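You operate a simulated robot arm through the tools that you are given. There is no shell and no other tool. Be economical: measure what you need, move in short steps, check, and stop when the job is done.

You run a simulated robot arm. Do the job below in one go: nothing can be reset, and whatever is moved stays where it is left.

Task
Crimp the blue lead that stands in the nest and rack it.
Fine: size wheel to the size on its flag, nest in, one stroke with the dies clear, nest out; lead into the free hole of the rack.

Only the result counts: the job must be done as asked and must still hold three seconds after the hand-in. Knocking over, shifting, dropping, spilling or breaking anything else fails it.

Robot
A 6-joint arm with a two-finger parallel gripper, fixed in place. Base frame: the origin is at the foot of the arm, x ahead of it, y to its left, z up; the work surface is at about z = 806. Lengths are in mm, angles in degrees, forces in N, time in s.
With the tool pointing down near the work surface it reaches from about 260 to 680 mm from the base axis. Its first joint turns from -66.0 to 66.0 degrees. Payload 2.9 kg.
The tool frame sits at the grasp point between the pads (the TCP): z along the fingers, y along the line on which they close. The tips reach 30 mm beyond it. Largest opening 110 mm; finger width 20, thickness 10; the body of the gripper, 48 by 112 mm, starts 55 mm behind the TCP.
Orientation is that of the tool frame in the base frame, as [roll, pitch, yaw] about the fixed x, y, z axes, in that order (R = Rz(yaw) Ry(pitch) Rx(roll)). With the fingers straight down and closing along the base's y, the tool's x points along the base's -x, its y along +y and its z along -z.

Tools
- The arm moves only by the tool move_arm. Its argument "targets" is a list of rows, each a list of 7 numbers: the turn, a rotation vector about the base's x, y, z in degrees, then the shift along the base's x, y, z in mm, then the finger opening in mm, from 0 to 110. In form: [[ax, ay, az, dx, dy, dz, hand], ...]. A call has 1 to 10 rows; each row shifts and turns the commanded pose from where the row before left it. Rows are played at 5 a second. More than 50 mm and 8.6 degrees between two rows, or a gripper value outside its range, and nothing of the call is played. A pose out of reach is approached as far as the arm can. The call stops where the force on the tool passes 40 N (or 10 N more than at its start, if that is more) or the arm is blocked; 0.2 s more then pass. The fingers move at their own pace (about 108 mm/s each) and stop on an object; they squeeze with about 42 N. The grip force told is the motor's: it shows also when the fingers shut on nothing. Time passes only in rows, and 0.2 s behind the last, so rows that do not move let the fingers close. The reply holds the time, the measured pose of the TCP, the force on the tool along the base axes, the opening and the grip force, in the units named above and with some noise, and new pictures: "show" is both (left out), scene, wrist or none.
- Cameras (640 x 400 px; columns grow to the right, rows downward): "scene" is fixed at [84.9, 435.2, 1394.2]; the picture's right is [-0.69, -0.73, 0.00], its down [-0.35, 0.33, -0.88] and it looks along [0.64, -0.60, -0.48] (base axes); focal length 316 px, centre (320, 200). "wrist" rides on the gripper at [72, 17, -103] in the tool frame; the picture's right is [-0.23, 0.97, 0.00], its down [-0.76, -0.18, -0.62] and it looks along [-0.61, -0.14, 0.78] (tool axes); focal length 222 px, centre (320, 200). There is no depth. A picture from a camera that has moved, and an enlarged one, comes with that camera's place and axes in the base frame and with its lens.
- close_up(camera, box): a new picture of the part [left, top, right, bottom] of that camera's present view, enlarged. No time passes.
- close_job(): hands the job in; it is judged then, once.

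Go step by step. Nothing tells you positions but the pictures and the camera data: compare them with the known pose of the tool, close in by small moves and look again before you grip or let go. The budget is 120 turns and 170 pictures, counting those below and the enlarged ones. Unless the task says otherwise, let go and move clear before handing in, and close with one line.

The tools are called after "Emit:" as name(argument=value, ...) on one line, values as JSON. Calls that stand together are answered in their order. move_arm: Moves the arm, as the interface text tells. Its arguments: {"type":"object","properties":{"targets":{"type":"array"},"show":{"type":"string","enum":["both","scene","wrist","none"]}},"required":["targets"]} The other tools are called the same way: close_up (camera, box) takes an enlarged picture of a part of a camera's view; close_job () hands the job in.

At the start:

```text
time_s: 0.0
ee_pos: [430.3, 72.5, 1193.6]
tool_rot: [180.0, 0.0, 180.0]
force: [0.1, -1.0, 0.3]
width: 110.0
finger_force: 0.0
```

scene: 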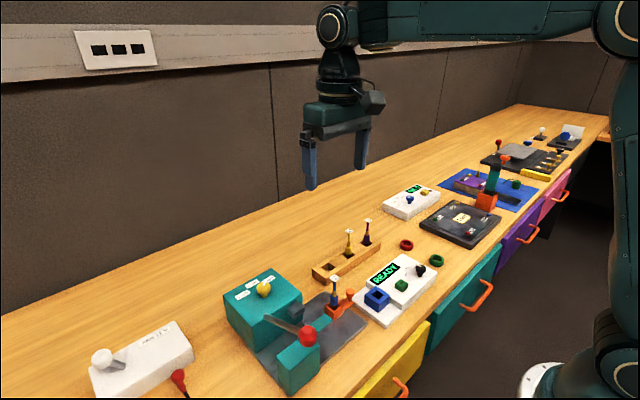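
wrist: 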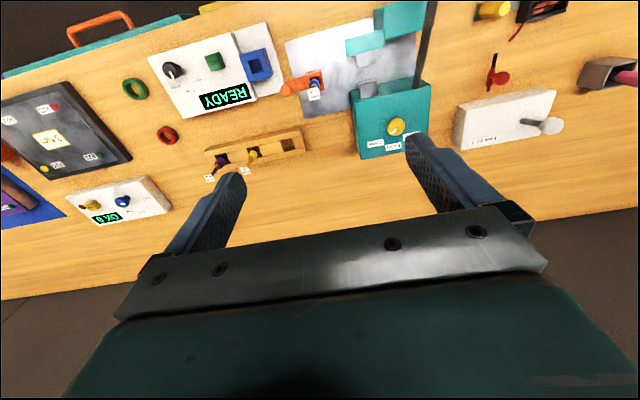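

I see a crimping press (teal) with a wheel, a lever, and an orange nest on a slide, and a wooden rack. I'll look closer at them first.

Emit:
close_up(camera="scene", box=[200, 200, 460, 400])

Emit:
close_up(camera="scene", box=[215, 255, 315, 330])

Emit:
close_up(camera="scene", box=[300, 260, 380, 330])

Emit:
close_up(camera="wrist", box=[200, 0, 460, 190])

```text
2.00 times, centred on (330, 300) of scene
camera zoom: at [84.9, 435.2, 1394.2], right [-0.69, -0.73, 0.0], down [-0.35, 0.33, -0.88], along [0.64, -0.6, -0.48], focal length 633 px, centre (300, 0)
```

zoom: 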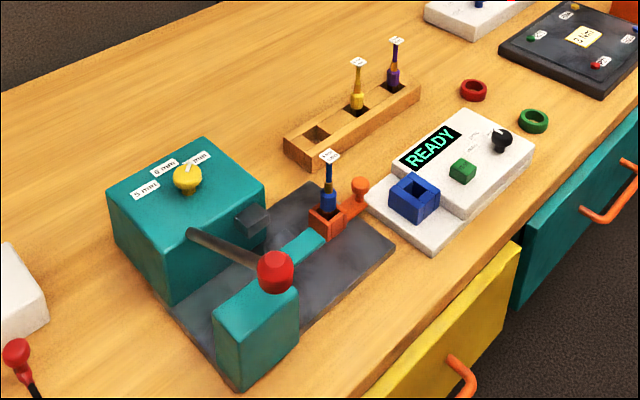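

```text
5.33 times, centred on (265, 292) of scene
camera zoom: at [84.9, 435.2, 1394.2], right [-0.69, -0.73, 0.0], down [-0.35, 0.33, -0.88], along [0.64, -0.6, -0.48], focal length 1688 px, centre (613, -293)
```

zoom: 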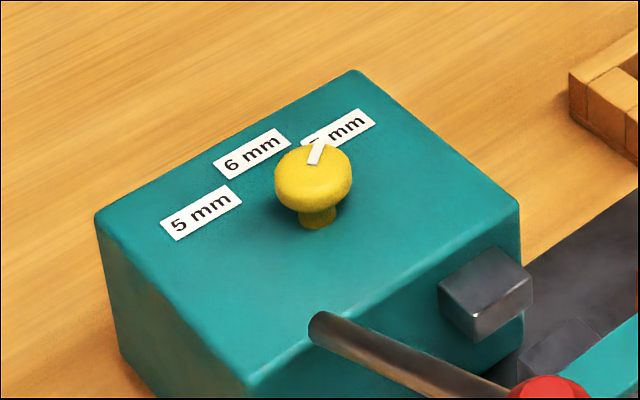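

```text
5.71 times, centred on (340, 295) of scene
camera zoom: at [84.9, 435.2, 1394.2], right [-0.69, -0.73, 0.0], down [-0.35, 0.33, -0.88], along [0.64, -0.6, -0.48], focal length 1808 px, centre (206, -343)
```

zoom: 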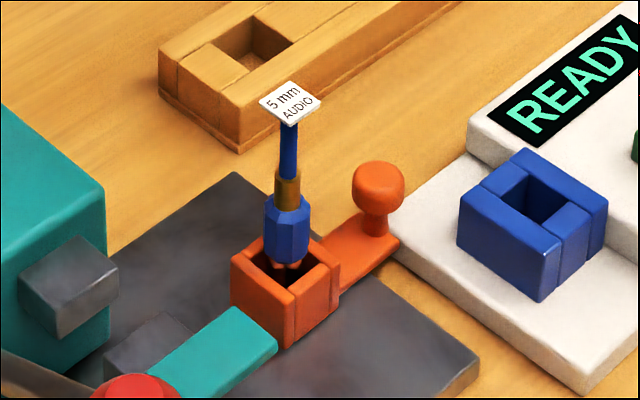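

```text
2.11 times, centred on (330, 95) of wrist
camera zoom: at [358.8, 89.1, 1295.9], right [0.23, 0.97, 0.0], down [0.76, -0.18, 0.62], along [0.61, -0.14, -0.78], focal length 468 px, centre (299, 421)
```

zoom: 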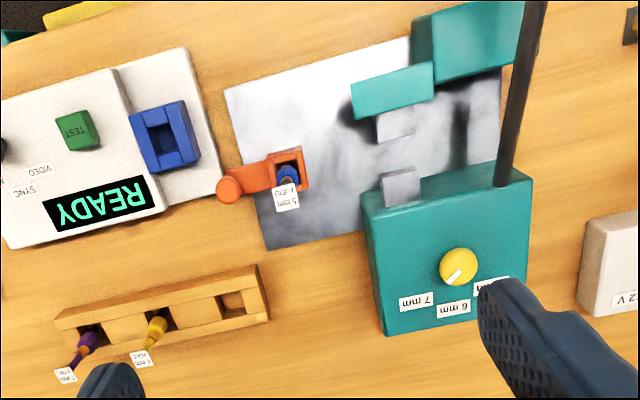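

The lead's flag reads 5 mm and the wheel points near 7 mm. I take the wheel to be at about (528,184,910) and the nest at about (444,58). I'll move to a closer overhead view.

Emit:
move_arm(targets=[[0, 0, 0, 6, 15, -34, 110], [0, 0, 0, 6, 15, -34, 110], [0, 0, 0, 6, 15, -34, 110], [0, 0, 0, 6, 15, -34, 110]], show="none")

Emit:
close_up(camera="wrist", box=[160, 0, 480, 200])

Emit:
close_up(camera="scene", box=[220, 270, 380, 370])

```text
time_s: 1.0
ee_pos: [454.9, 133.4, 1053.8]
tool_rot: [-180.0, 0.1, 180.0]
force: [-0.5, 0.5, 0.2]
width: 110.0
finger_force: 0.0
```

```text
2.00 times, centred on (320, 100) of wrist
camera zoom: at [383.4, 149.3, 1158.4], right [0.23, 0.97, 0.0], down [0.76, -0.18, 0.62], along [0.61, -0.14, -0.78], focal length 444 px, centre (320, 400)
```

zoom: 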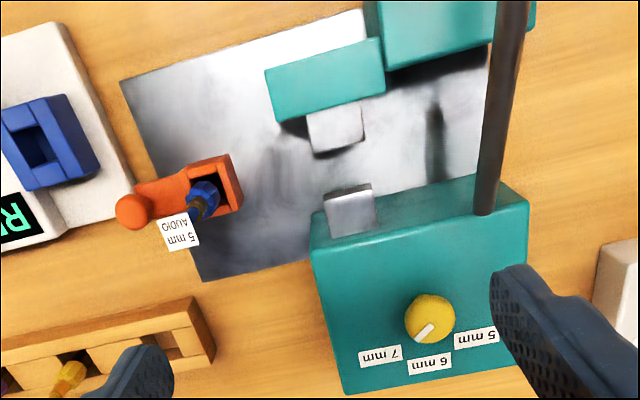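

```text
4.00 times, centred on (300, 320) of scene
camera zoom: at [84.9, 435.2, 1394.2], right [-0.69, -0.73, 0.0], down [-0.35, 0.33, -0.88], along [0.64, -0.6, -0.48], focal length 1266 px, centre (400, -280)
```

zoom: 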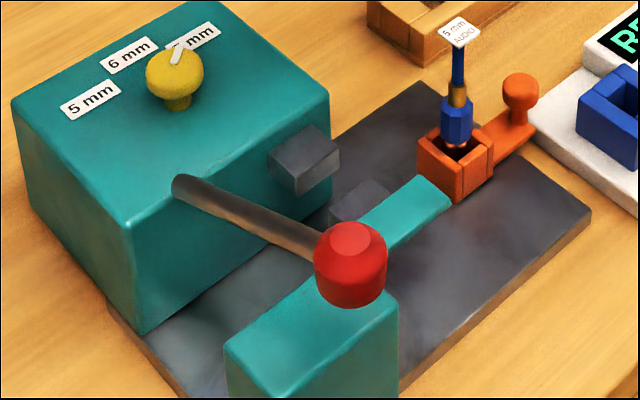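

Lever root is at about (475,220,895). I need the knob's height, so I'll step back to bring the knob into the wrist view.

Emit:
move_arm(targets=[[0, 0, 0, 0, 0, 40, 110], [0, 0, 0, -42, 10, 10, 110], [0, 0, 0, -42, 10, 10, 110], [0, 0, 0, -42, 10, 0, 110]], show="none")

Emit:
close_up(camera="wrist", box=[120, 0, 520, 250])

```text
time_s: 2.0
ee_pos: [327.5, 161.9, 1116.0]
tool_rot: [-180.0, 0.0, -180.0]
force: [0.6, 0.5, 0.4]
width: 109.9
finger_force: 0.0
```

```text
1.60 times, centred on (320, 125) of wrist
camera zoom: at [256.1, 178.9, 1220.3], right [0.23, 0.97, 0.0], down [0.76, -0.18, 0.62], along [0.61, -0.14, -0.78], focal length 355 px, centre (320, 320)
```

zoom: 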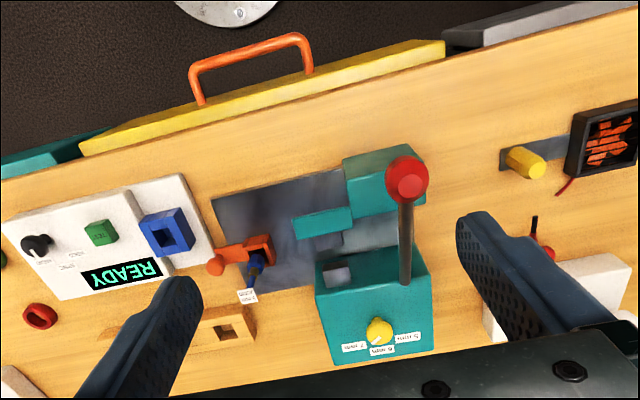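

Knob of the lever is at about (351,218,953), root at (475,220,892), so it looks like a downward stroke in the x–z plane. The nest slides along y, with its handle knob near (440,5,839). Next, a close look at the wheel.

Emit:
move_arm(targets=[[0, 0, 0, 40, 4.4, -5, 80], [0, 0, 0, 40, 4.4, -20, 60], [0, 0, 0, 40, 4.4, -30, 50], [0, 0, 0, 40, 4.4, -30, 50], [0, 0, 0, 40, 4.4, -30, 50]], show="wrist")

Emit:
close_up(camera="wrist", box=[240, 60, 400, 180])

Emit:
close_up(camera="scene", box=[215, 230, 315, 330])

```text
refused: row 3 steps farther than a row can; nothing moved
```

```text
3.33 times, centred on (320, 120) of wrist
camera zoom: at [256.1, 178.9, 1220.3], right [0.23, 0.97, 0.0], down [0.76, -0.18, 0.62], along [0.61, -0.14, -0.78], focal length 740 px, centre (320, 467)
```

zoom: 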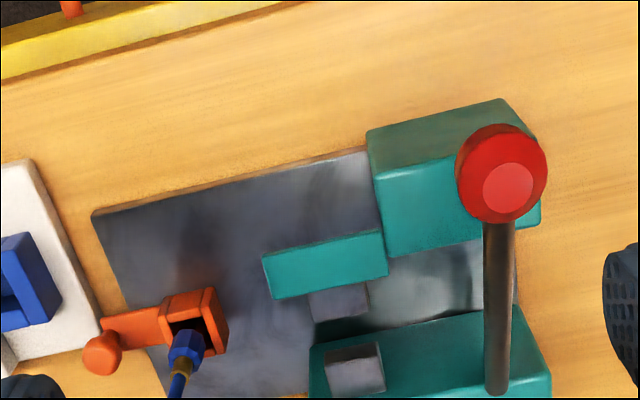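

```text
4.00 times, centred on (265, 280) of scene
camera zoom: at [84.9, 435.2, 1394.2], right [-0.69, -0.73, 0.0], down [-0.35, 0.33, -0.88], along [0.64, -0.6, -0.48], focal length 1266 px, centre (540, -120)
```

zoom: 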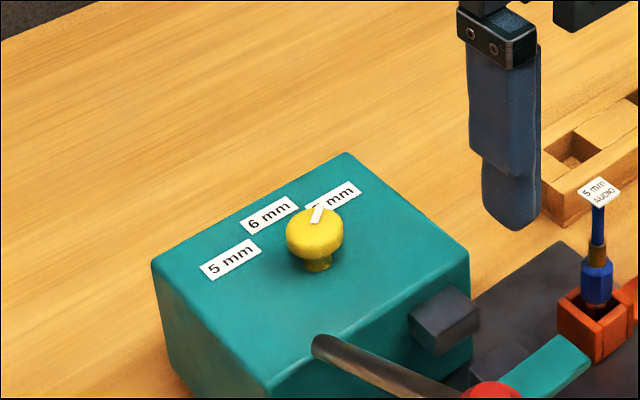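

The row step was too long; I'll use smaller rows towards the wheel.

Emit:
move_arm(targets=[[0, 0, 0, 40, 4.4, 0, 80], [0, 0, 0, 40, 4.4, -20, 60], [0, 0, 0, 40, 4.4, -25, 50], [0, 0, 0, 40, 4.4, -25, 50], [0, 0, 0, 40, 4.4, -25, 50], [0, 0, 0, 0, 0, -20, 50]], show="wrist")

Emit:
close_up(camera="wrist", box=[240, 60, 400, 180])

Emit:
close_up(camera="scene", box=[215, 200, 315, 300])

```text
time_s: 3.4
ee_pos: [528.9, 182.7, 1000.5]
tool_rot: [-180.0, 0.1, -180.0]
force: [-0.4, -0.3, 0.5]
width: 50.1
finger_force: 0.0
camera wrist: at [457.2, 200.0, 1104.6], right [0.23, 0.97, 0.0], down [0.76, -0.18, 0.62], along [0.61, -0.14, -0.78], focal length 222 px, centre (320, 200)
```

wrist: 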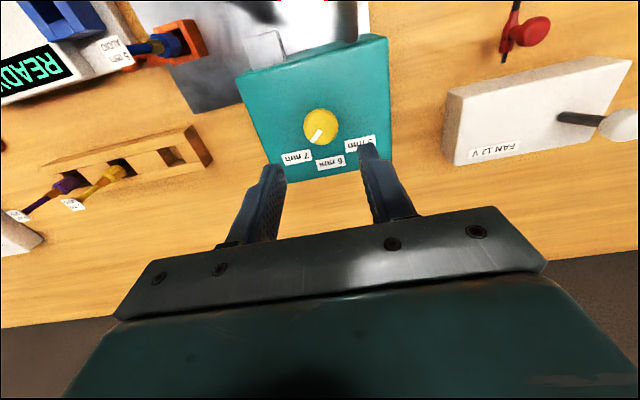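

```text
3.33 times, centred on (320, 120) of wrist
camera zoom: at [457.2, 200.0, 1104.6], right [0.23, 0.97, 0.0], down [0.76, -0.18, 0.62], along [0.61, -0.14, -0.78], focal length 740 px, centre (320, 467)
```

zoom: 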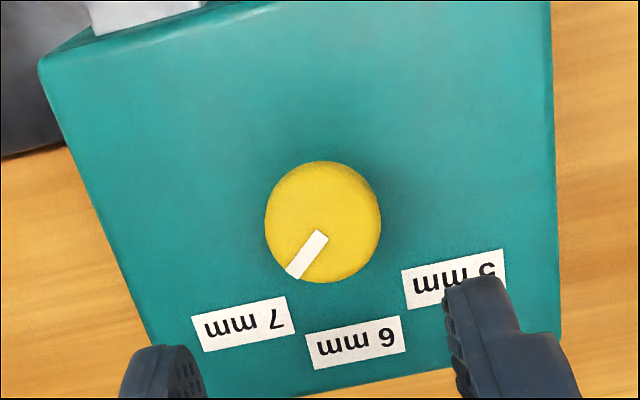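

```text
4.00 times, centred on (265, 250) of scene
camera zoom: at [84.9, 435.2, 1394.2], right [-0.69, -0.73, 0.0], down [-0.35, 0.33, -0.88], along [0.64, -0.6, -0.48], focal length 1266 px, centre (540, 0)
```

zoom: 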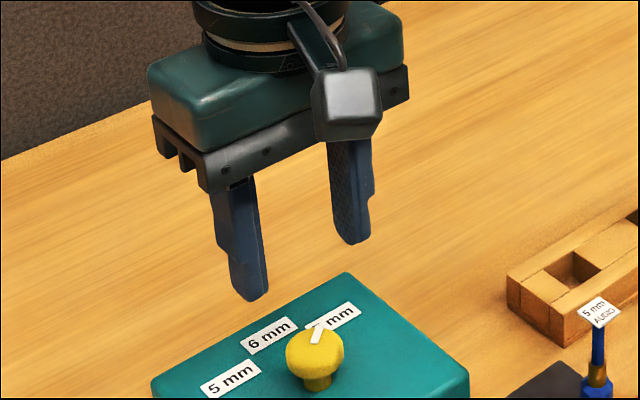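

The wheel is at (528,184), top about 909, pointing to 7 (−45°); 5 is at +45°. I'll turn the hand to −45° first, then go down.

Emit:
move_arm(targets=[[0, 0, -7.5, -0.4, 0.8, 0, 50], [0, 0, -7.5, 0, 0, 0, 50], [0, 0, -7.5, 0, 0, 0, 50], [0, 0, -7.5, 0, 0, 0, 50], [0, 0, -7.5, 0, 0, 0, 50], [0, 0, -7.5, 0, 0, 0, 50], [0, 0, 0, 0, 0, -30, 50], [0, 0, 0, 0, 0, -25, 50]], show="both")

Emit:
close_up(camera="scene", box=[215, 230, 315, 330])

```text
time_s: 5.2
ee_pos: [527.8, 183.9, 946.0]
tool_rot: [180.0, 0.0, 134.9]
force: [0.4, 0.7, 0.3]
width: 49.9
finger_force: 0.1
camera wrist: at [489.5, 247.2, 1049.3], right [0.85, 0.53, 0.0], down [0.41, -0.66, 0.62], along [0.33, -0.53, -0.78], focal length 222 px, centre (320, 200)
```

scene: 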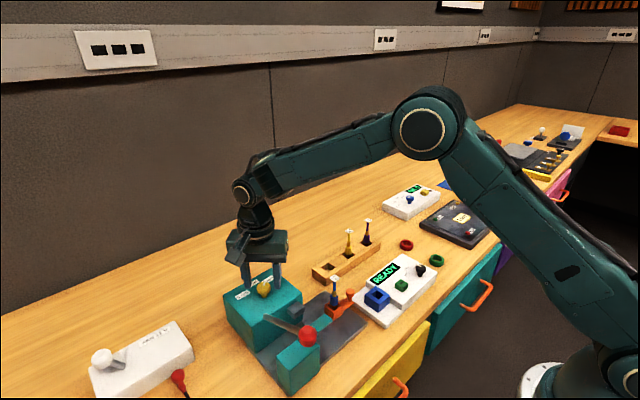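
wrist: 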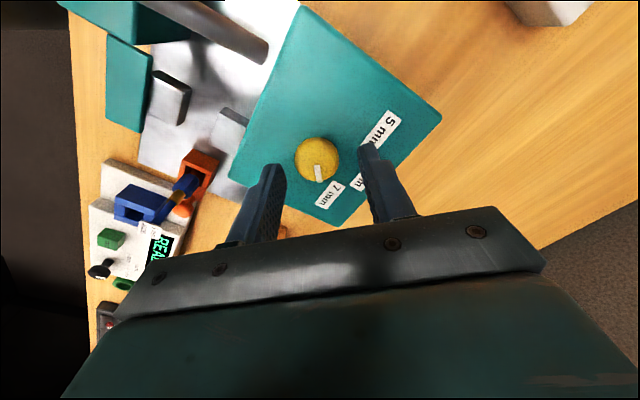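

```text
4.00 times, centred on (265, 280) of scene
camera zoom: at [84.9, 435.2, 1394.2], right [-0.69, -0.73, 0.0], down [-0.35, 0.33, -0.88], along [0.64, -0.6, -0.48], focal length 1266 px, centre (540, -120)
```

zoom: 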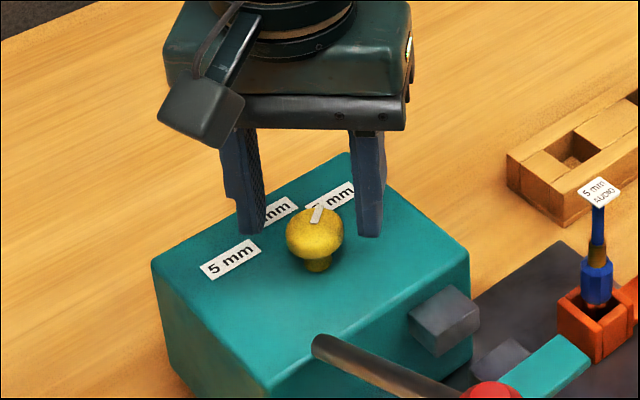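

Aligned. Going down and closing on the wheel.

Emit:
move_arm(targets=[[0, 0, 0, 0.2, 0, -12, 50], [0, 0, 0, 0, 0, -10, 50], [0, 0, 0, 0, 0, 0, 20], [0, 0, 0, 0, 0, 0, 20], [0, 0, 0, 0, 0, 0, 20]], show="none")

Emit:
close_up(camera="scene", box=[215, 230, 315, 330])

```text
time_s: 6.4
ee_pos: [527.2, 182.0, 925.5]
tool_rot: [-179.9, -0.1, 135.0]
force: [-17.4, -16.0, 16.8]
width: 30.3
finger_force: 10.1
```

```text
4.00 times, centred on (265, 280) of scene
camera zoom: at [84.1, 434.7, 1394.4], right [-0.69, -0.73, 0.0], down [-0.35, 0.33, -0.88], along [0.64, -0.6, -0.48], focal length 1266 px, centre (540, -120)
```

zoom: 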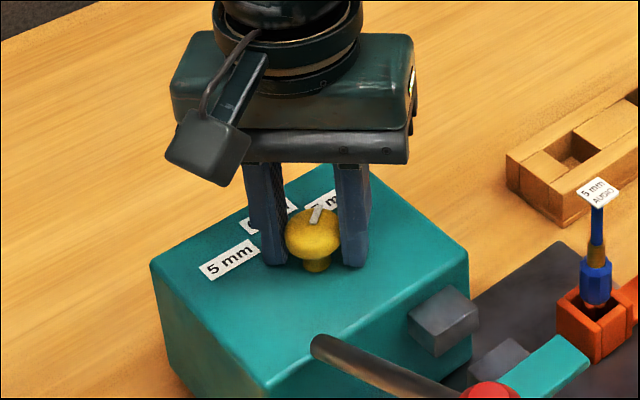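

The grip is slightly off-centre and the tips press lightly. I'll relieve both before turning.

Emit:
move_arm(targets=[[0, 0, 0, -1.2, -1.3, 2.5, 20], [0, 0, 0, 0, 0, 0, 20]], show="none")

```text
time_s: 7.0
ee_pos: [528.2, 183.2, 924.5]
tool_rot: [-179.9, -0.2, 134.8]
force: [-2.3, -11.5, -11.2]
width: 29.4
finger_force: 45.1
```

Emit:
move_arm(targets=[[0, 0, 5, 0, -0.6, -1, 20], [0, 0, 7, 0, 0, 0, 20], [0, 0, 8, 0, 0, 0, 20], [0, 0, 0, 0, 0, 0, 20]], show="none")

Emit:
close_up(camera="scene", box=[240, 260, 290, 310])

```text
time_s: 8.0
ee_pos: [527.5, 184.3, 924.6]
tool_rot: [180.0, 0.0, 155.2]
force: [4.6, 1.1, -18.8]
width: 29.5
finger_force: 45.3
```

```text
8.00 times, centred on (265, 285) of scene
camera zoom: at [85.3, 435.4, 1394.1], right [-0.69, -0.73, 0.0], down [-0.35, 0.33, -0.88], along [0.64, -0.6, -0.48], focal length 2532 px, centre (760, -480)
```

zoom: 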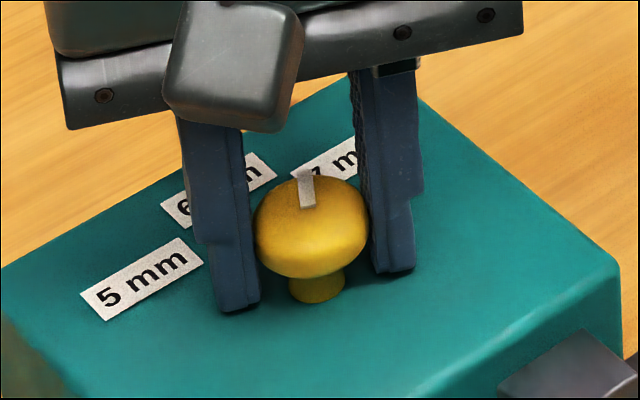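

It turns with the hand. I'll continue the remaining 70°.

Emit:
move_arm(targets=[[0, 0, 7.78, 0, 0, -0.8, 20], [0, 0, 7.78, 0, 0, 0, 20], [0, 0, 7.78, 0, 0, 0, 20], [0, 0, 7.78, 0, 0, 0, 20], [0, 0, 7.78, 0, 0, 0, 20], [0, 0, 7.78, 0, 0, 0, 20], [0, 0, 7.78, 0, 0, 0, 20], [0, 0, 7.78, 0, 0, 0, 20], [0, 0, 7.78, 0, 0, 0, 20], [0, 0, 0, 0, 0, 0, 20]], show="none")

Emit:
close_up(camera="scene", box=[240, 260, 290, 310])

```text
time_s: 10.2
ee_pos: [527.6, 186.9, 925.5]
tool_rot: [179.9, 0.2, -134.3]
force: [5.9, 34.0, -8.3]
width: 29.5
finger_force: 45.0
```

```text
8.00 times, centred on (265, 285) of scene
camera zoom: at [85.1, 436.1, 1393.9], right [-0.69, -0.73, 0.0], down [-0.35, 0.33, -0.88], along [0.64, -0.6, -0.48], focal length 2532 px, centre (760, -480)
```

zoom: 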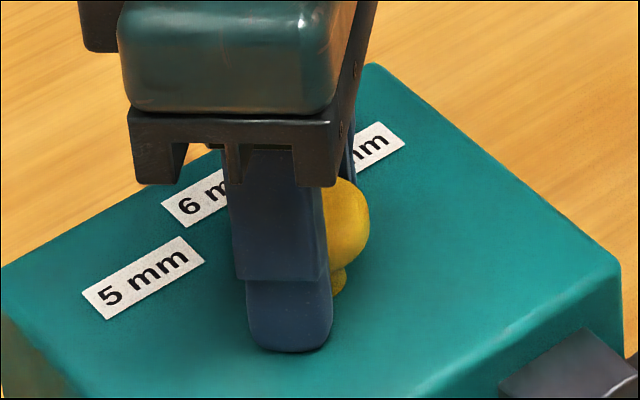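

I'll relieve the side force, open, lift clear and check the pointer.

Emit:
move_arm(targets=[[0, 0, 0, 0, 1.5, 0, 20], [0, 0, 0, 0, 0.5, 0, 50], [0, 0, 0, 0, 0, 0, 50], [0, 0, 0, 0, 0, 20, 50], [0, 0, 0, 0, 0, 40, 50], [0, 0, 0, 0, 0, 30, 50]], show="wrist")

Emit:
close_up(camera="wrist", box=[240, 60, 400, 180])

Emit:
close_up(camera="scene", box=[240, 260, 290, 310])

```text
time_s: 11.6
ee_pos: [526.6, 186.7, 1016.2]
tool_rot: [179.9, 0.0, -134.9]
force: [-0.2, 0.5, 0.7]
width: 49.8
finger_force: 0.1
camera wrist: at [464.0, 146.2, 1119.4], right [-0.53, 0.85, 0.0], down [0.66, 0.41, 0.62], along [0.53, 0.33, -0.78], focal length 222 px, centre (320, 200)
```

wrist: 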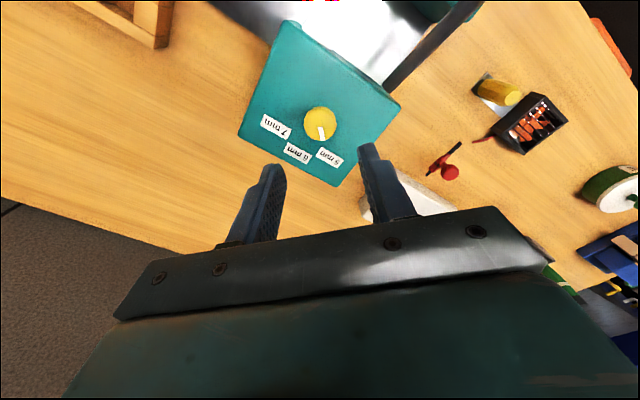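

```text
3.33 times, centred on (320, 120) of wrist
camera zoom: at [464.0, 146.2, 1119.4], right [-0.53, 0.85, 0.0], down [0.66, 0.41, 0.62], along [0.53, 0.33, -0.78], focal length 740 px, centre (320, 467)
```

zoom: 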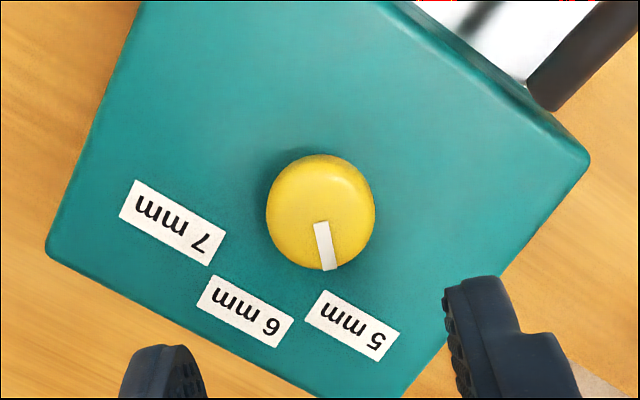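

```text
8.00 times, centred on (265, 285) of scene
camera zoom: at [84.8, 435.2, 1394.2], right [-0.69, -0.73, 0.0], down [-0.35, 0.33, -0.88], along [0.64, -0.6, -0.48], focal length 2532 px, centre (760, -480)
```

zoom: 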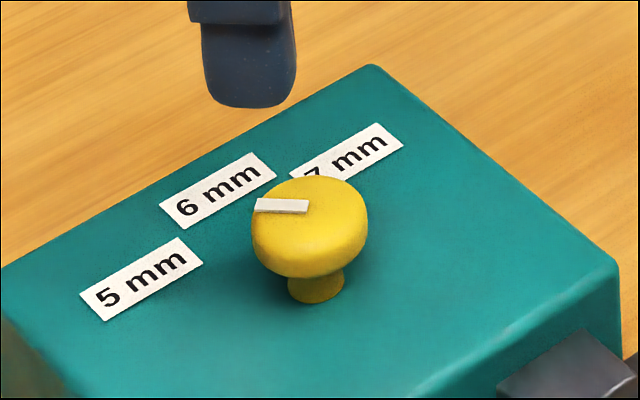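

The wheel is at 5 mm (about 43–45°). Next I move over the nest's handle knob, turning the hand to close along x.

Emit:
move_arm(targets=[[0, 0, 7.5, -14.4, -30.3, 0, 50], [0, 0, 7.5, -14.4, -30.3, 0, 50], [0, 0, 7.5, -14.4, -30.3, 0, 50], [0, 0, 7.5, -14.4, -30.3, 0, 50], [0, 0, 7.5, -14.4, -30.3, -20, 50], [0, 0, 7.5, -14.4, -30.3, -30, 50]], show="wrist")

Emit:
close_up(camera="wrist", box=[220, 30, 420, 180])

Emit:
close_up(camera="scene", box=[300, 230, 400, 330])

```text
time_s: 13.0
ee_pos: [439.7, 2.6, 963.9]
tool_rot: [-180.0, 0.0, -89.9]
force: [0.1, -0.6, 0.1]
width: 49.8
finger_force: 0.1
camera wrist: at [424.1, -69.8, 1067.9], right [-0.97, 0.23, 0.0], down [0.18, 0.76, 0.62], along [0.14, 0.61, -0.78], focal length 222 px, centre (320, 200)
```

wrist: 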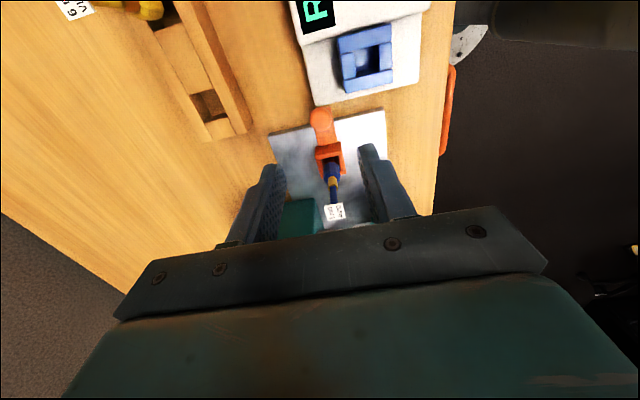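

```text
2.67 times, centred on (320, 105) of wrist
camera zoom: at [424.1, -69.8, 1067.9], right [-0.97, 0.23, 0.0], down [0.18, 0.76, 0.62], along [0.14, 0.61, -0.78], focal length 592 px, centre (320, 453)
```

zoom: 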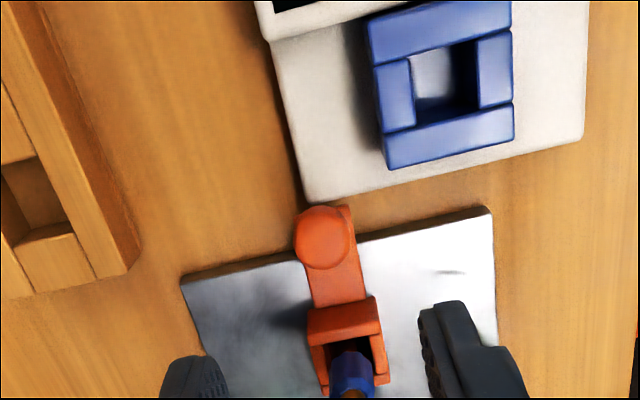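

```text
4.00 times, centred on (350, 280) of scene
camera zoom: at [84.8, 435.2, 1394.2], right [-0.69, -0.73, 0.0], down [-0.35, 0.33, -0.88], along [0.64, -0.6, -0.48], focal length 1266 px, centre (200, -120)
```

zoom: 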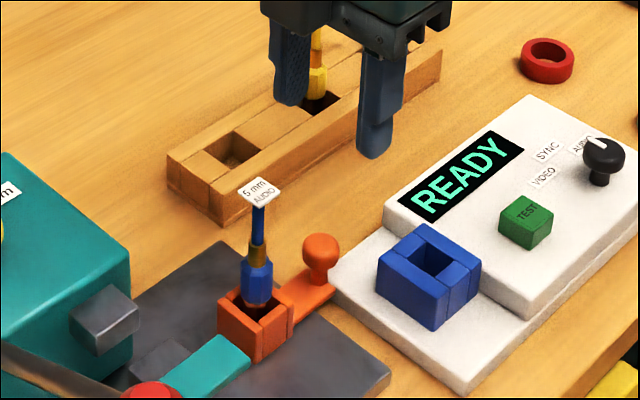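

Handle knob is at (440,4), top about 846. I'll descend around it and close.

Emit:
move_arm(targets=[[0, 0, 0, 0.3, 1.2, -40, 50], [0, 0, 0, 0, 0, -40, 50], [0, 0, 0, 0, 0, -23, 50], [0, 0, 0, 0, 0, 0, 14], [0, 0, 0, 0, 0, 0, 14], [0, 0, 0, 0, 0, 0, 14]], show="wrist")

Emit:
close_up(camera="scene", box=[290, 250, 390, 330])

```text
time_s: 14.4
ee_pos: [440.6, 4.2, 862.7]
tool_rot: [179.9, 0.1, -90.0]
force: [-5.8, 0.8, 1.4]
width: 21.1
finger_force: 44.5
camera wrist: at [424.0, -68.0, 965.7], right [-0.97, 0.23, 0.0], down [0.18, 0.76, 0.62], along [0.14, 0.61, -0.78], focal length 222 px, centre (320, 200)
```

wrist: 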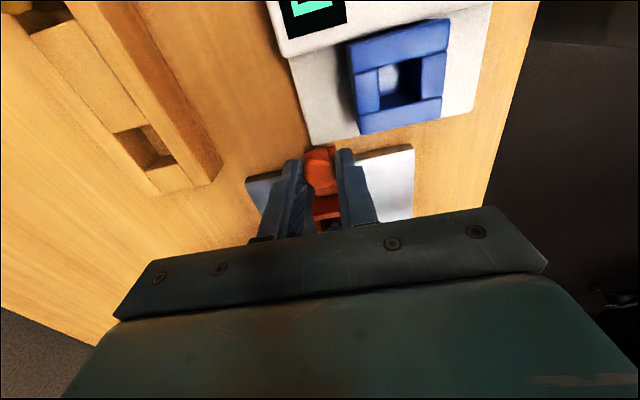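

```text
5.00 times, centred on (340, 290) of scene
camera zoom: at [84.7, 435.2, 1394.2], right [-0.69, -0.73, 0.0], down [-0.35, 0.33, -0.88], along [0.64, -0.6, -0.48], focal length 1582 px, centre (220, -250)
```

zoom: 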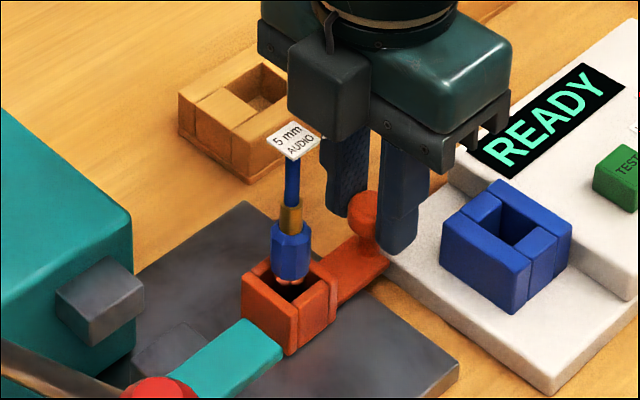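

The handle is gripped. There's a dark box on the hand near the flag, so I'll check that before pushing.

Emit:
close_up(camera="scene", box=[325, 225, 385, 285])

Emit:
close_up(camera="scene", box=[270, 140, 430, 320])

```text
6.67 times, centred on (355, 255) of scene
camera zoom: at [84.7, 435.2, 1394.2], right [-0.69, -0.73, 0.0], down [-0.35, 0.33, -0.88], along [0.64, -0.6, -0.48], focal length 2110 px, centre (87, -167)
```

zoom: 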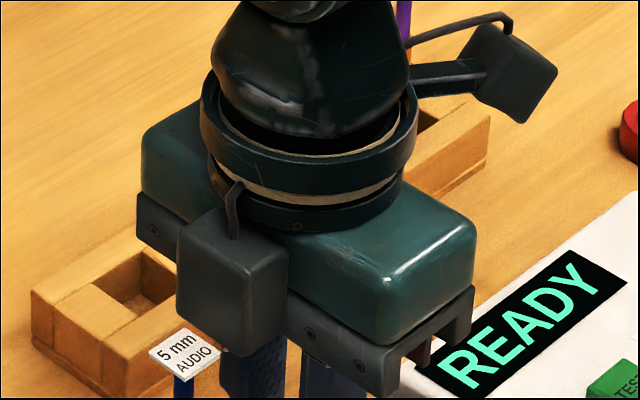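

```text
2.22 times, centred on (350, 230) of scene
camera zoom: at [84.7, 435.2, 1394.2], right [-0.69, -0.73, 0.0], down [-0.35, 0.33, -0.88], along [0.64, -0.6, -0.48], focal length 703 px, centre (253, 133)
```

zoom: 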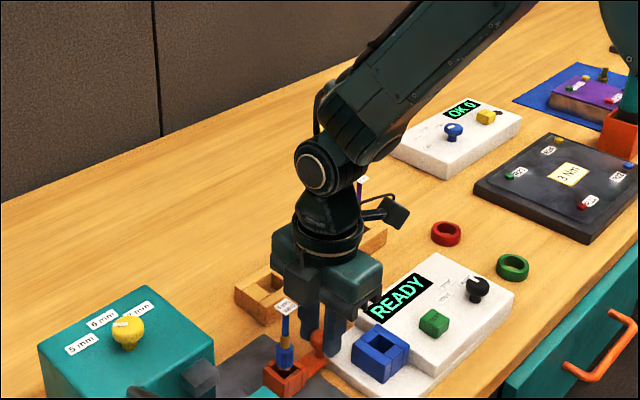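

Flag and box are side by side without contact and will move together. I take the dies' centre to be at y≈149 and the nest at y≈58, so I'll push about 80 mm along +y and then look.

Emit:
move_arm(targets=[[0, 0, 0, 0, 5, 0, 14], [0, 0, 0, 0, 10, 0, 14], [0, 0, 0, 0, 13, 0, 14], [0, 0, 0, 0, 13, 0, 14], [0, 0, 0, 0, 13, 0, 14], [0, 0, 0, 0, 13, 0, 14], [0, 0, 0, 0, 13, 0, 14]], show="wrist")

Emit:
close_up(camera="scene", box=[260, 240, 360, 340])

```text
time_s: 16.0
ee_pos: [440.3, 84.6, 862.0]
tool_rot: [180.0, 0.0, -90.0]
force: [-16.9, -0.5, 13.5]
width: 20.9
finger_force: 44.4
camera wrist: at [424.2, 12.1, 965.7], right [-0.97, 0.23, 0.0], down [0.18, 0.76, 0.62], along [0.14, 0.61, -0.78], focal length 222 px, centre (320, 200)
```

wrist: 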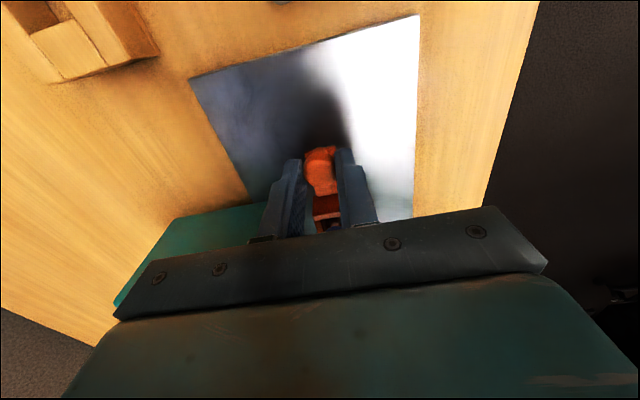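

```text
4.00 times, centred on (310, 290) of scene
camera zoom: at [84.3, 435.2, 1394.2], right [-0.69, -0.73, 0.0], down [-0.35, 0.33, -0.88], along [0.64, -0.6, -0.48], focal length 1266 px, centre (360, -160)
```

zoom: 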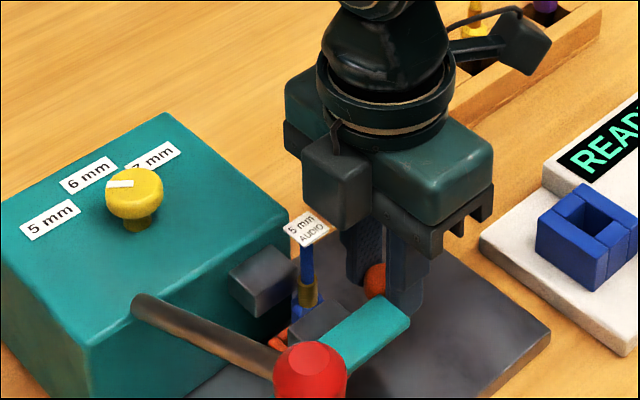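

It slides freely. I'll continue in small steps to the stop.

Emit:
move_arm(targets=[[0, 0, 0, 0, 2, 0, 14], [0, 0, 0, 0, 2, 0, 14], [0, 0, 0, 0, 2, 0, 14], [0, 0, 0, 0, 2, 0, 14]], show="none")

Emit:
close_up(camera="scene", box=[280, 270, 350, 340])

```text
time_s: 17.0
ee_pos: [440.1, 91.8, 863.1]
tool_rot: [179.9, 0.0, -89.9]
force: [-16.1, -1.6, 10.7]
width: 20.9
finger_force: 45.2
```

```text
5.71 times, centred on (315, 305) of scene
camera zoom: at [84.3, 435.1, 1394.2], right [-0.69, -0.73, 0.0], down [-0.35, 0.33, -0.88], along [0.64, -0.6, -0.48], focal length 1808 px, centre (349, -400)
```

zoom: 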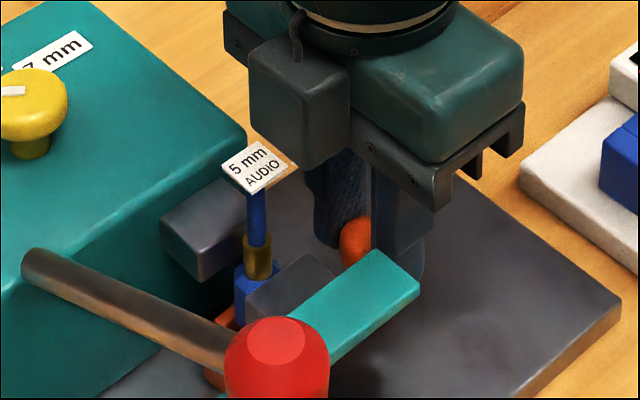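

Emit:
move_arm(targets=[[0, 0, 0, 0, 1.5, 0, 14], [0, 0, 0, 0, 1.5, 0, 14], [0, 0, 0, 0, 0, 0, 14]], show="none")

Emit:
close_up(camera="scene", box=[290, 285, 330, 325])

```text
time_s: 17.8
ee_pos: [440.7, 94.7, 861.9]
tool_rot: [179.9, -0.2, -90.1]
force: [-13.9, -8.6, 6.1]
width: 20.9
finger_force: 44.9
```

```text
10.00 times, centred on (310, 305) of scene
camera zoom: at [84.4, 435.0, 1394.3], right [-0.69, -0.73, 0.0], down [-0.35, 0.33, -0.88], along [0.64, -0.6, -0.48], focal length 3165 px, centre (420, -850)
```

zoom: 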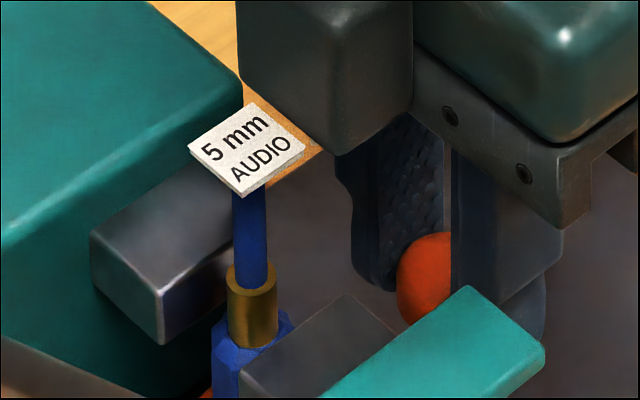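

Force along y begins to build; probing the stop with one more small step.

Emit:
move_arm(targets=[[0, 0, 0, 0, 0.7, 0, 14], [0, 0, 0, 0, 0.7, 0, 14], [0, 0, 0, 0, 0, 0, 14]], show="none")

```text
time_s: 18.6
ee_pos: [439.0, 95.8, 862.2]
tool_rot: [179.9, -0.2, -90.2]
force: [-13.1, -19.6, 6.8]
width: 21.0
finger_force: 45.2
```

The nest is at its stop. Release and lift straight up.

Emit:
move_arm(targets=[[0, 0, 0, 0, -0.8, 0, 14], [0, 0, 0, 0, 0, 0, 36], [0, 0, 0, 0, 0, 0, 36], [0, 0, 0, 0, 0, 10, 36], [0, 0, 0, 0, 0, 25, 36], [0, 0, 0, 0, 0, 40, 36], [0, 0, 0, 0, -30, 40, 36], [0, 0, 0, 0, -40, 20, 36]], show="wrist")

Emit:
close_up(camera="scene", box=[260, 250, 360, 350])

Emit:
close_up(camera="wrist", box=[220, 60, 420, 230])

```text
time_s: 20.4
ee_pos: [441.1, 25.9, 996.9]
tool_rot: [-180.0, 0.0, -90.1]
force: [0.2, 0.4, -0.2]
width: 36.2
finger_force: 0.0
camera wrist: at [425.3, -46.5, 1100.7], right [-0.97, 0.23, 0.0], down [0.18, 0.76, 0.62], along [0.14, 0.61, -0.78], focal length 222 px, centre (320, 200)
```

wrist: 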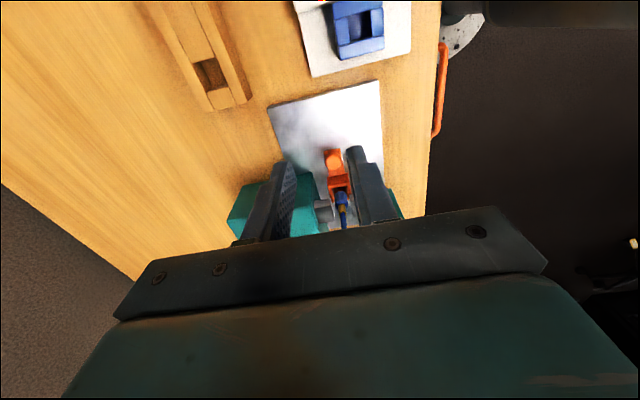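

```text
4.00 times, centred on (310, 300) of scene
camera zoom: at [84.8, 435.2, 1394.2], right [-0.69, -0.73, 0.0], down [-0.35, 0.33, -0.88], along [0.64, -0.6, -0.48], focal length 1266 px, centre (360, -200)
```

zoom: 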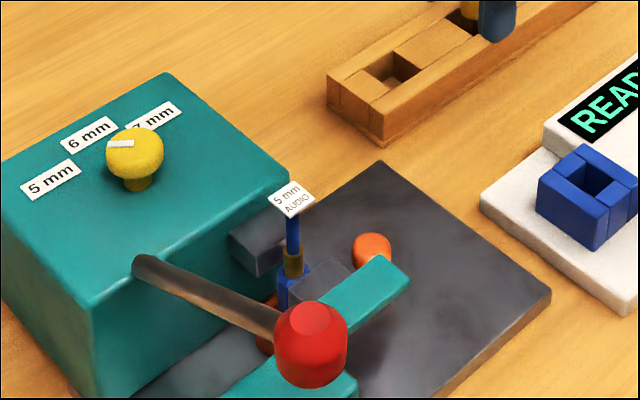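

```text
2.35 times, centred on (320, 145) of wrist
camera zoom: at [425.3, -46.5, 1100.7], right [-0.97, 0.23, 0.0], down [0.18, 0.76, 0.62], along [0.14, 0.61, -0.78], focal length 523 px, centre (320, 329)
```

zoom: 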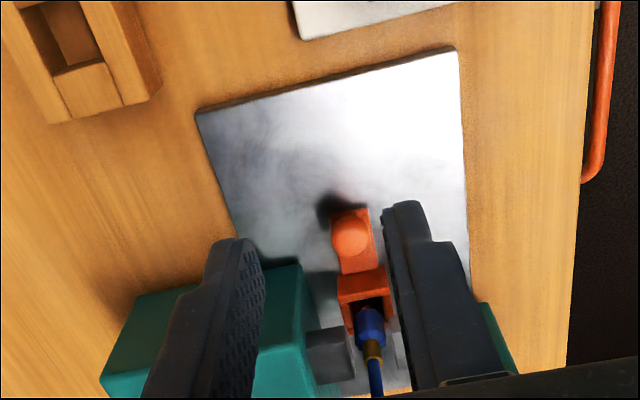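

The nest is in between the dies, dies free. Now the lever: I'll look at it and the block below closely before the stroke.

Emit:
close_up(camera="scene", box=[250, 300, 350, 400])

Emit:
move_arm(targets=[[0, 0, -8, -15, 20, 10, 50], [0, 0, -8, -15, 20, 10, 50], [0, 0, -8, -15, 20, 10, 50], [0, 0, -8, -15, 20, 10, 50], [0, 0, -8, -15, 20, 10, 50], [0, 0, -8, -15, 20, 0, 50], [0, 0, -8, 0, 20, 0, 50], [0, 0, -8, 0, 20, 0, 50], [0, 0, -8, 0, 20, 0, 50], [0, 0, -8, 0, 12, 0, 50]], show="none")

Emit:
move_arm(targets=[[0, 0, -5, 0, 0, 0, 50], [0, 0, -5, 0, 0, 0, 50]], show="wrist")

Emit:
close_up(camera="scene", box=[230, 230, 390, 400])

```text
4.00 times, centred on (300, 350) of scene
camera zoom: at [84.8, 435.2, 1394.2], right [-0.69, -0.73, 0.0], down [-0.35, 0.33, -0.88], along [0.64, -0.6, -0.48], focal length 1266 px, centre (400, -400)
```

zoom: 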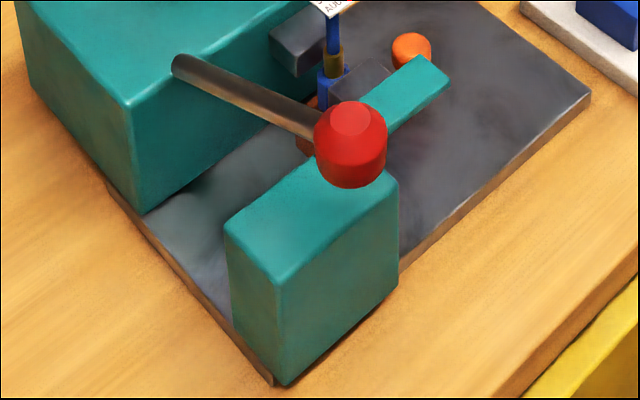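

```text
time_s: 22.6
ee_pos: [351.3, 218.2, 1048.4]
tool_rot: [-179.9, 0.0, -170.2]
force: [-0.5, 0.4, 0.1]
width: 49.9
finger_force: 0.1
```

```text
time_s: 23.2
ee_pos: [351.0, 218.2, 1047.2]
tool_rot: [180.0, 0.1, 180.0]
force: [0.6, -0.4, 1.4]
width: 50.0
finger_force: 0.0
camera wrist: at [279.6, 234.8, 1150.9], right [0.23, 0.97, 0.0], down [0.76, -0.18, 0.62], along [0.61, -0.14, -0.78], focal length 222 px, centre (320, 200)
```

wrist: 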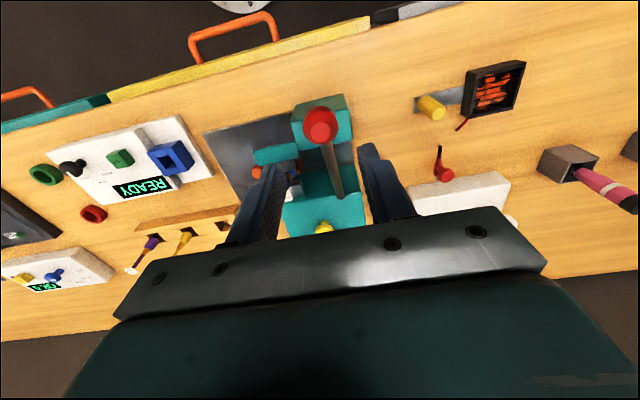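

```text
2.35 times, centred on (310, 315) of scene
camera zoom: at [84.8, 435.2, 1394.2], right [-0.69, -0.73, 0.0], down [-0.35, 0.33, -0.88], along [0.64, -0.6, -0.48], focal length 745 px, centre (344, -71)
```

zoom: 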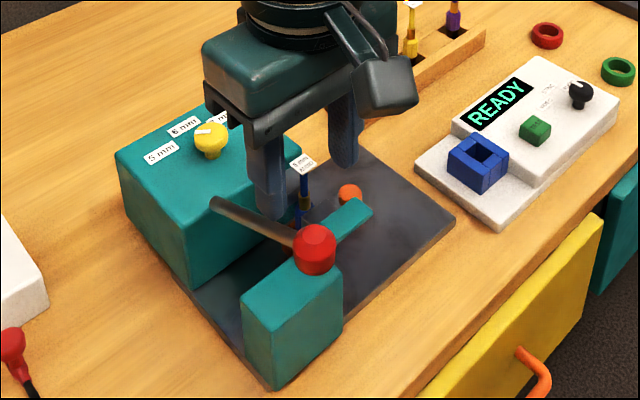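

Block 2's top is about z 886; knob is at (350,218.5,~953). I'll descend with the fingers straddling the knob, tips a little below its axis, and grip it.

Emit:
move_arm(targets=[[0, 0, 0, -1, 0.3, -35, 50], [0, 0, 0, 0, 0, -35, 50], [0, 0, 0, 0, 0, 0, 50]], show="none")

Emit:
close_up(camera="scene", box=[260, 270, 360, 370])

Emit:
close_up(camera="wrist", box=[240, 60, 400, 220])

```text
time_s: 24.0
ee_pos: [349.2, 219.3, 977.6]
tool_rot: [179.9, 0.0, -179.9]
force: [0.3, -1.1, 0.3]
width: 50.1
finger_force: 0.1
```

```text
4.00 times, centred on (310, 320) of scene
camera zoom: at [84.9, 435.2, 1394.2], right [-0.69, -0.73, 0.0], down [-0.35, 0.33, -0.88], along [0.64, -0.6, -0.48], focal length 1266 px, centre (360, -280)
```

zoom: 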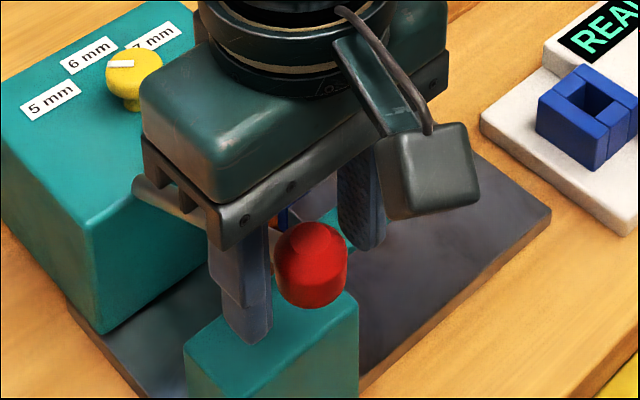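

```text
2.50 times, centred on (320, 140) of wrist
camera zoom: at [278.2, 234.8, 1080.6], right [0.23, 0.97, 0.0], down [0.76, -0.18, 0.62], along [0.61, -0.14, -0.78], focal length 555 px, centre (320, 350)
```

zoom: 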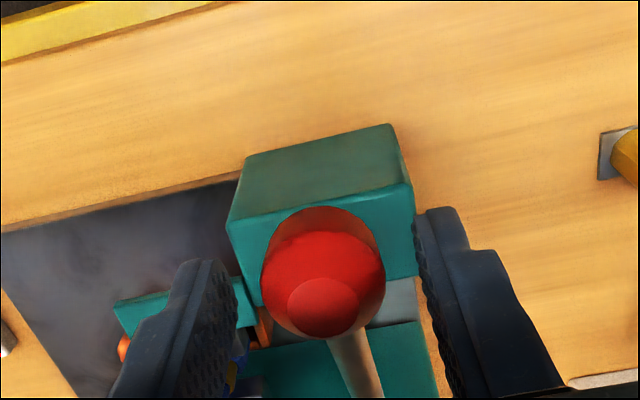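

Centred. Closing on the knob.

Emit:
move_arm(targets=[[0, 0, 0, 0, -0.8, 0, 26], [0, 0, 0, 0, 0, 0, 26], [0, 0, 0, 0, 0, 0, 26]], show="none")

Emit:
close_up(camera="scene", box=[260, 270, 360, 370])

```text
time_s: 24.8
ee_pos: [349.2, 218.3, 975.7]
tool_rot: [180.0, 0.0, -179.9]
force: [-2.0, 13.0, -0.6]
width: 32.1
finger_force: 6.4
```

```text
4.00 times, centred on (310, 320) of scene
camera zoom: at [84.8, 435.6, 1394.1], right [-0.69, -0.73, 0.0], down [-0.35, 0.33, -0.88], along [0.64, -0.6, -0.48], focal length 1266 px, centre (360, -280)
```

zoom: 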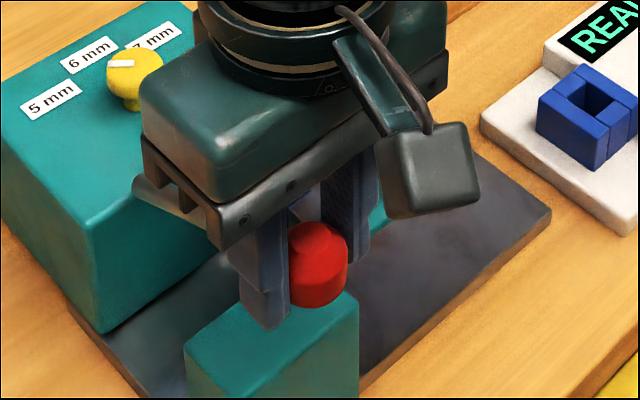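

Gripped. First a small step down along the arc, watching the force.

Emit:
move_arm(targets=[[0, 0, 0, -1.3, 0.8, -3, 26], [0, 0, 0, -1.3, 0, -3, 26], [0, 0, 0, -1.3, 0, -3, 26]], show="none")

Emit:
close_up(camera="scene", box=[260, 270, 360, 370])

```text
time_s: 25.6
ee_pos: [345.9, 218.3, 967.9]
tool_rot: [-180.0, 0.1, -179.9]
force: [3.2, 10.8, 2.8]
width: 31.5
finger_force: 5.9
```

```text
4.00 times, centred on (310, 320) of scene
camera zoom: at [84.9, 435.5, 1394.1], right [-0.69, -0.73, 0.0], down [-0.35, 0.33, -0.88], along [0.64, -0.6, -0.48], focal length 1266 px, centre (360, -280)
```

zoom: 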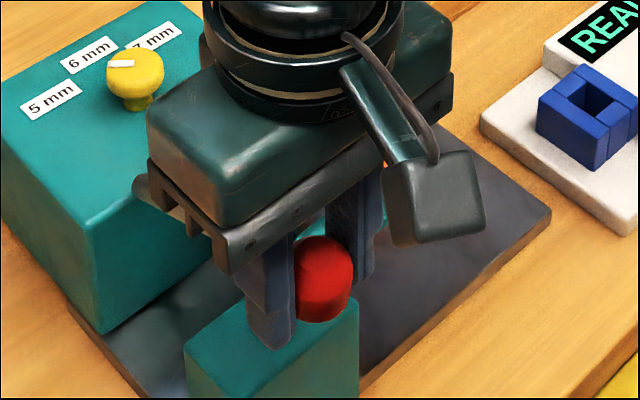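

The lever follows with little force. Continuing down the arc.

Emit:
move_arm(targets=[[0, 0, 0, -1.5, 1, -4, 26], [0, 0, 0, -1.5, 0, -4, 26], [0, 0, 0, -1.2, 0, -4, 26], [0, 0, 0, -1.1, 0, -4, 26]], show="none")

Emit:
close_up(camera="scene", box=[260, 270, 360, 370])

```text
time_s: 26.6
ee_pos: [341.3, 219.7, 951.1]
tool_rot: [-180.0, 0.0, 180.0]
force: [-0.3, 8.5, 2.8]
width: 29.8
finger_force: 4.2
```

```text
4.00 times, centred on (310, 320) of scene
camera zoom: at [84.8, 435.4, 1394.1], right [-0.69, -0.73, 0.0], down [-0.35, 0.33, -0.88], along [0.64, -0.6, -0.48], focal length 1266 px, centre (360, -280)
```

zoom: 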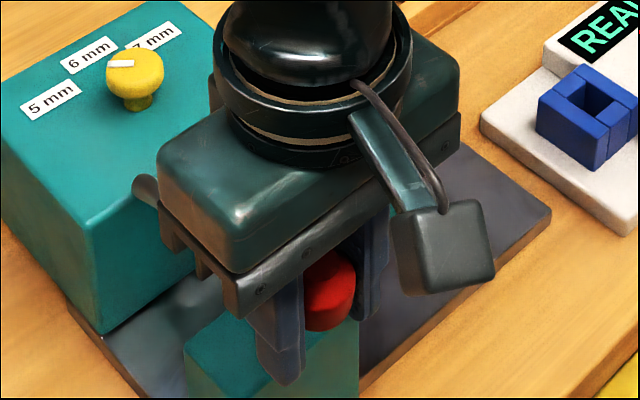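

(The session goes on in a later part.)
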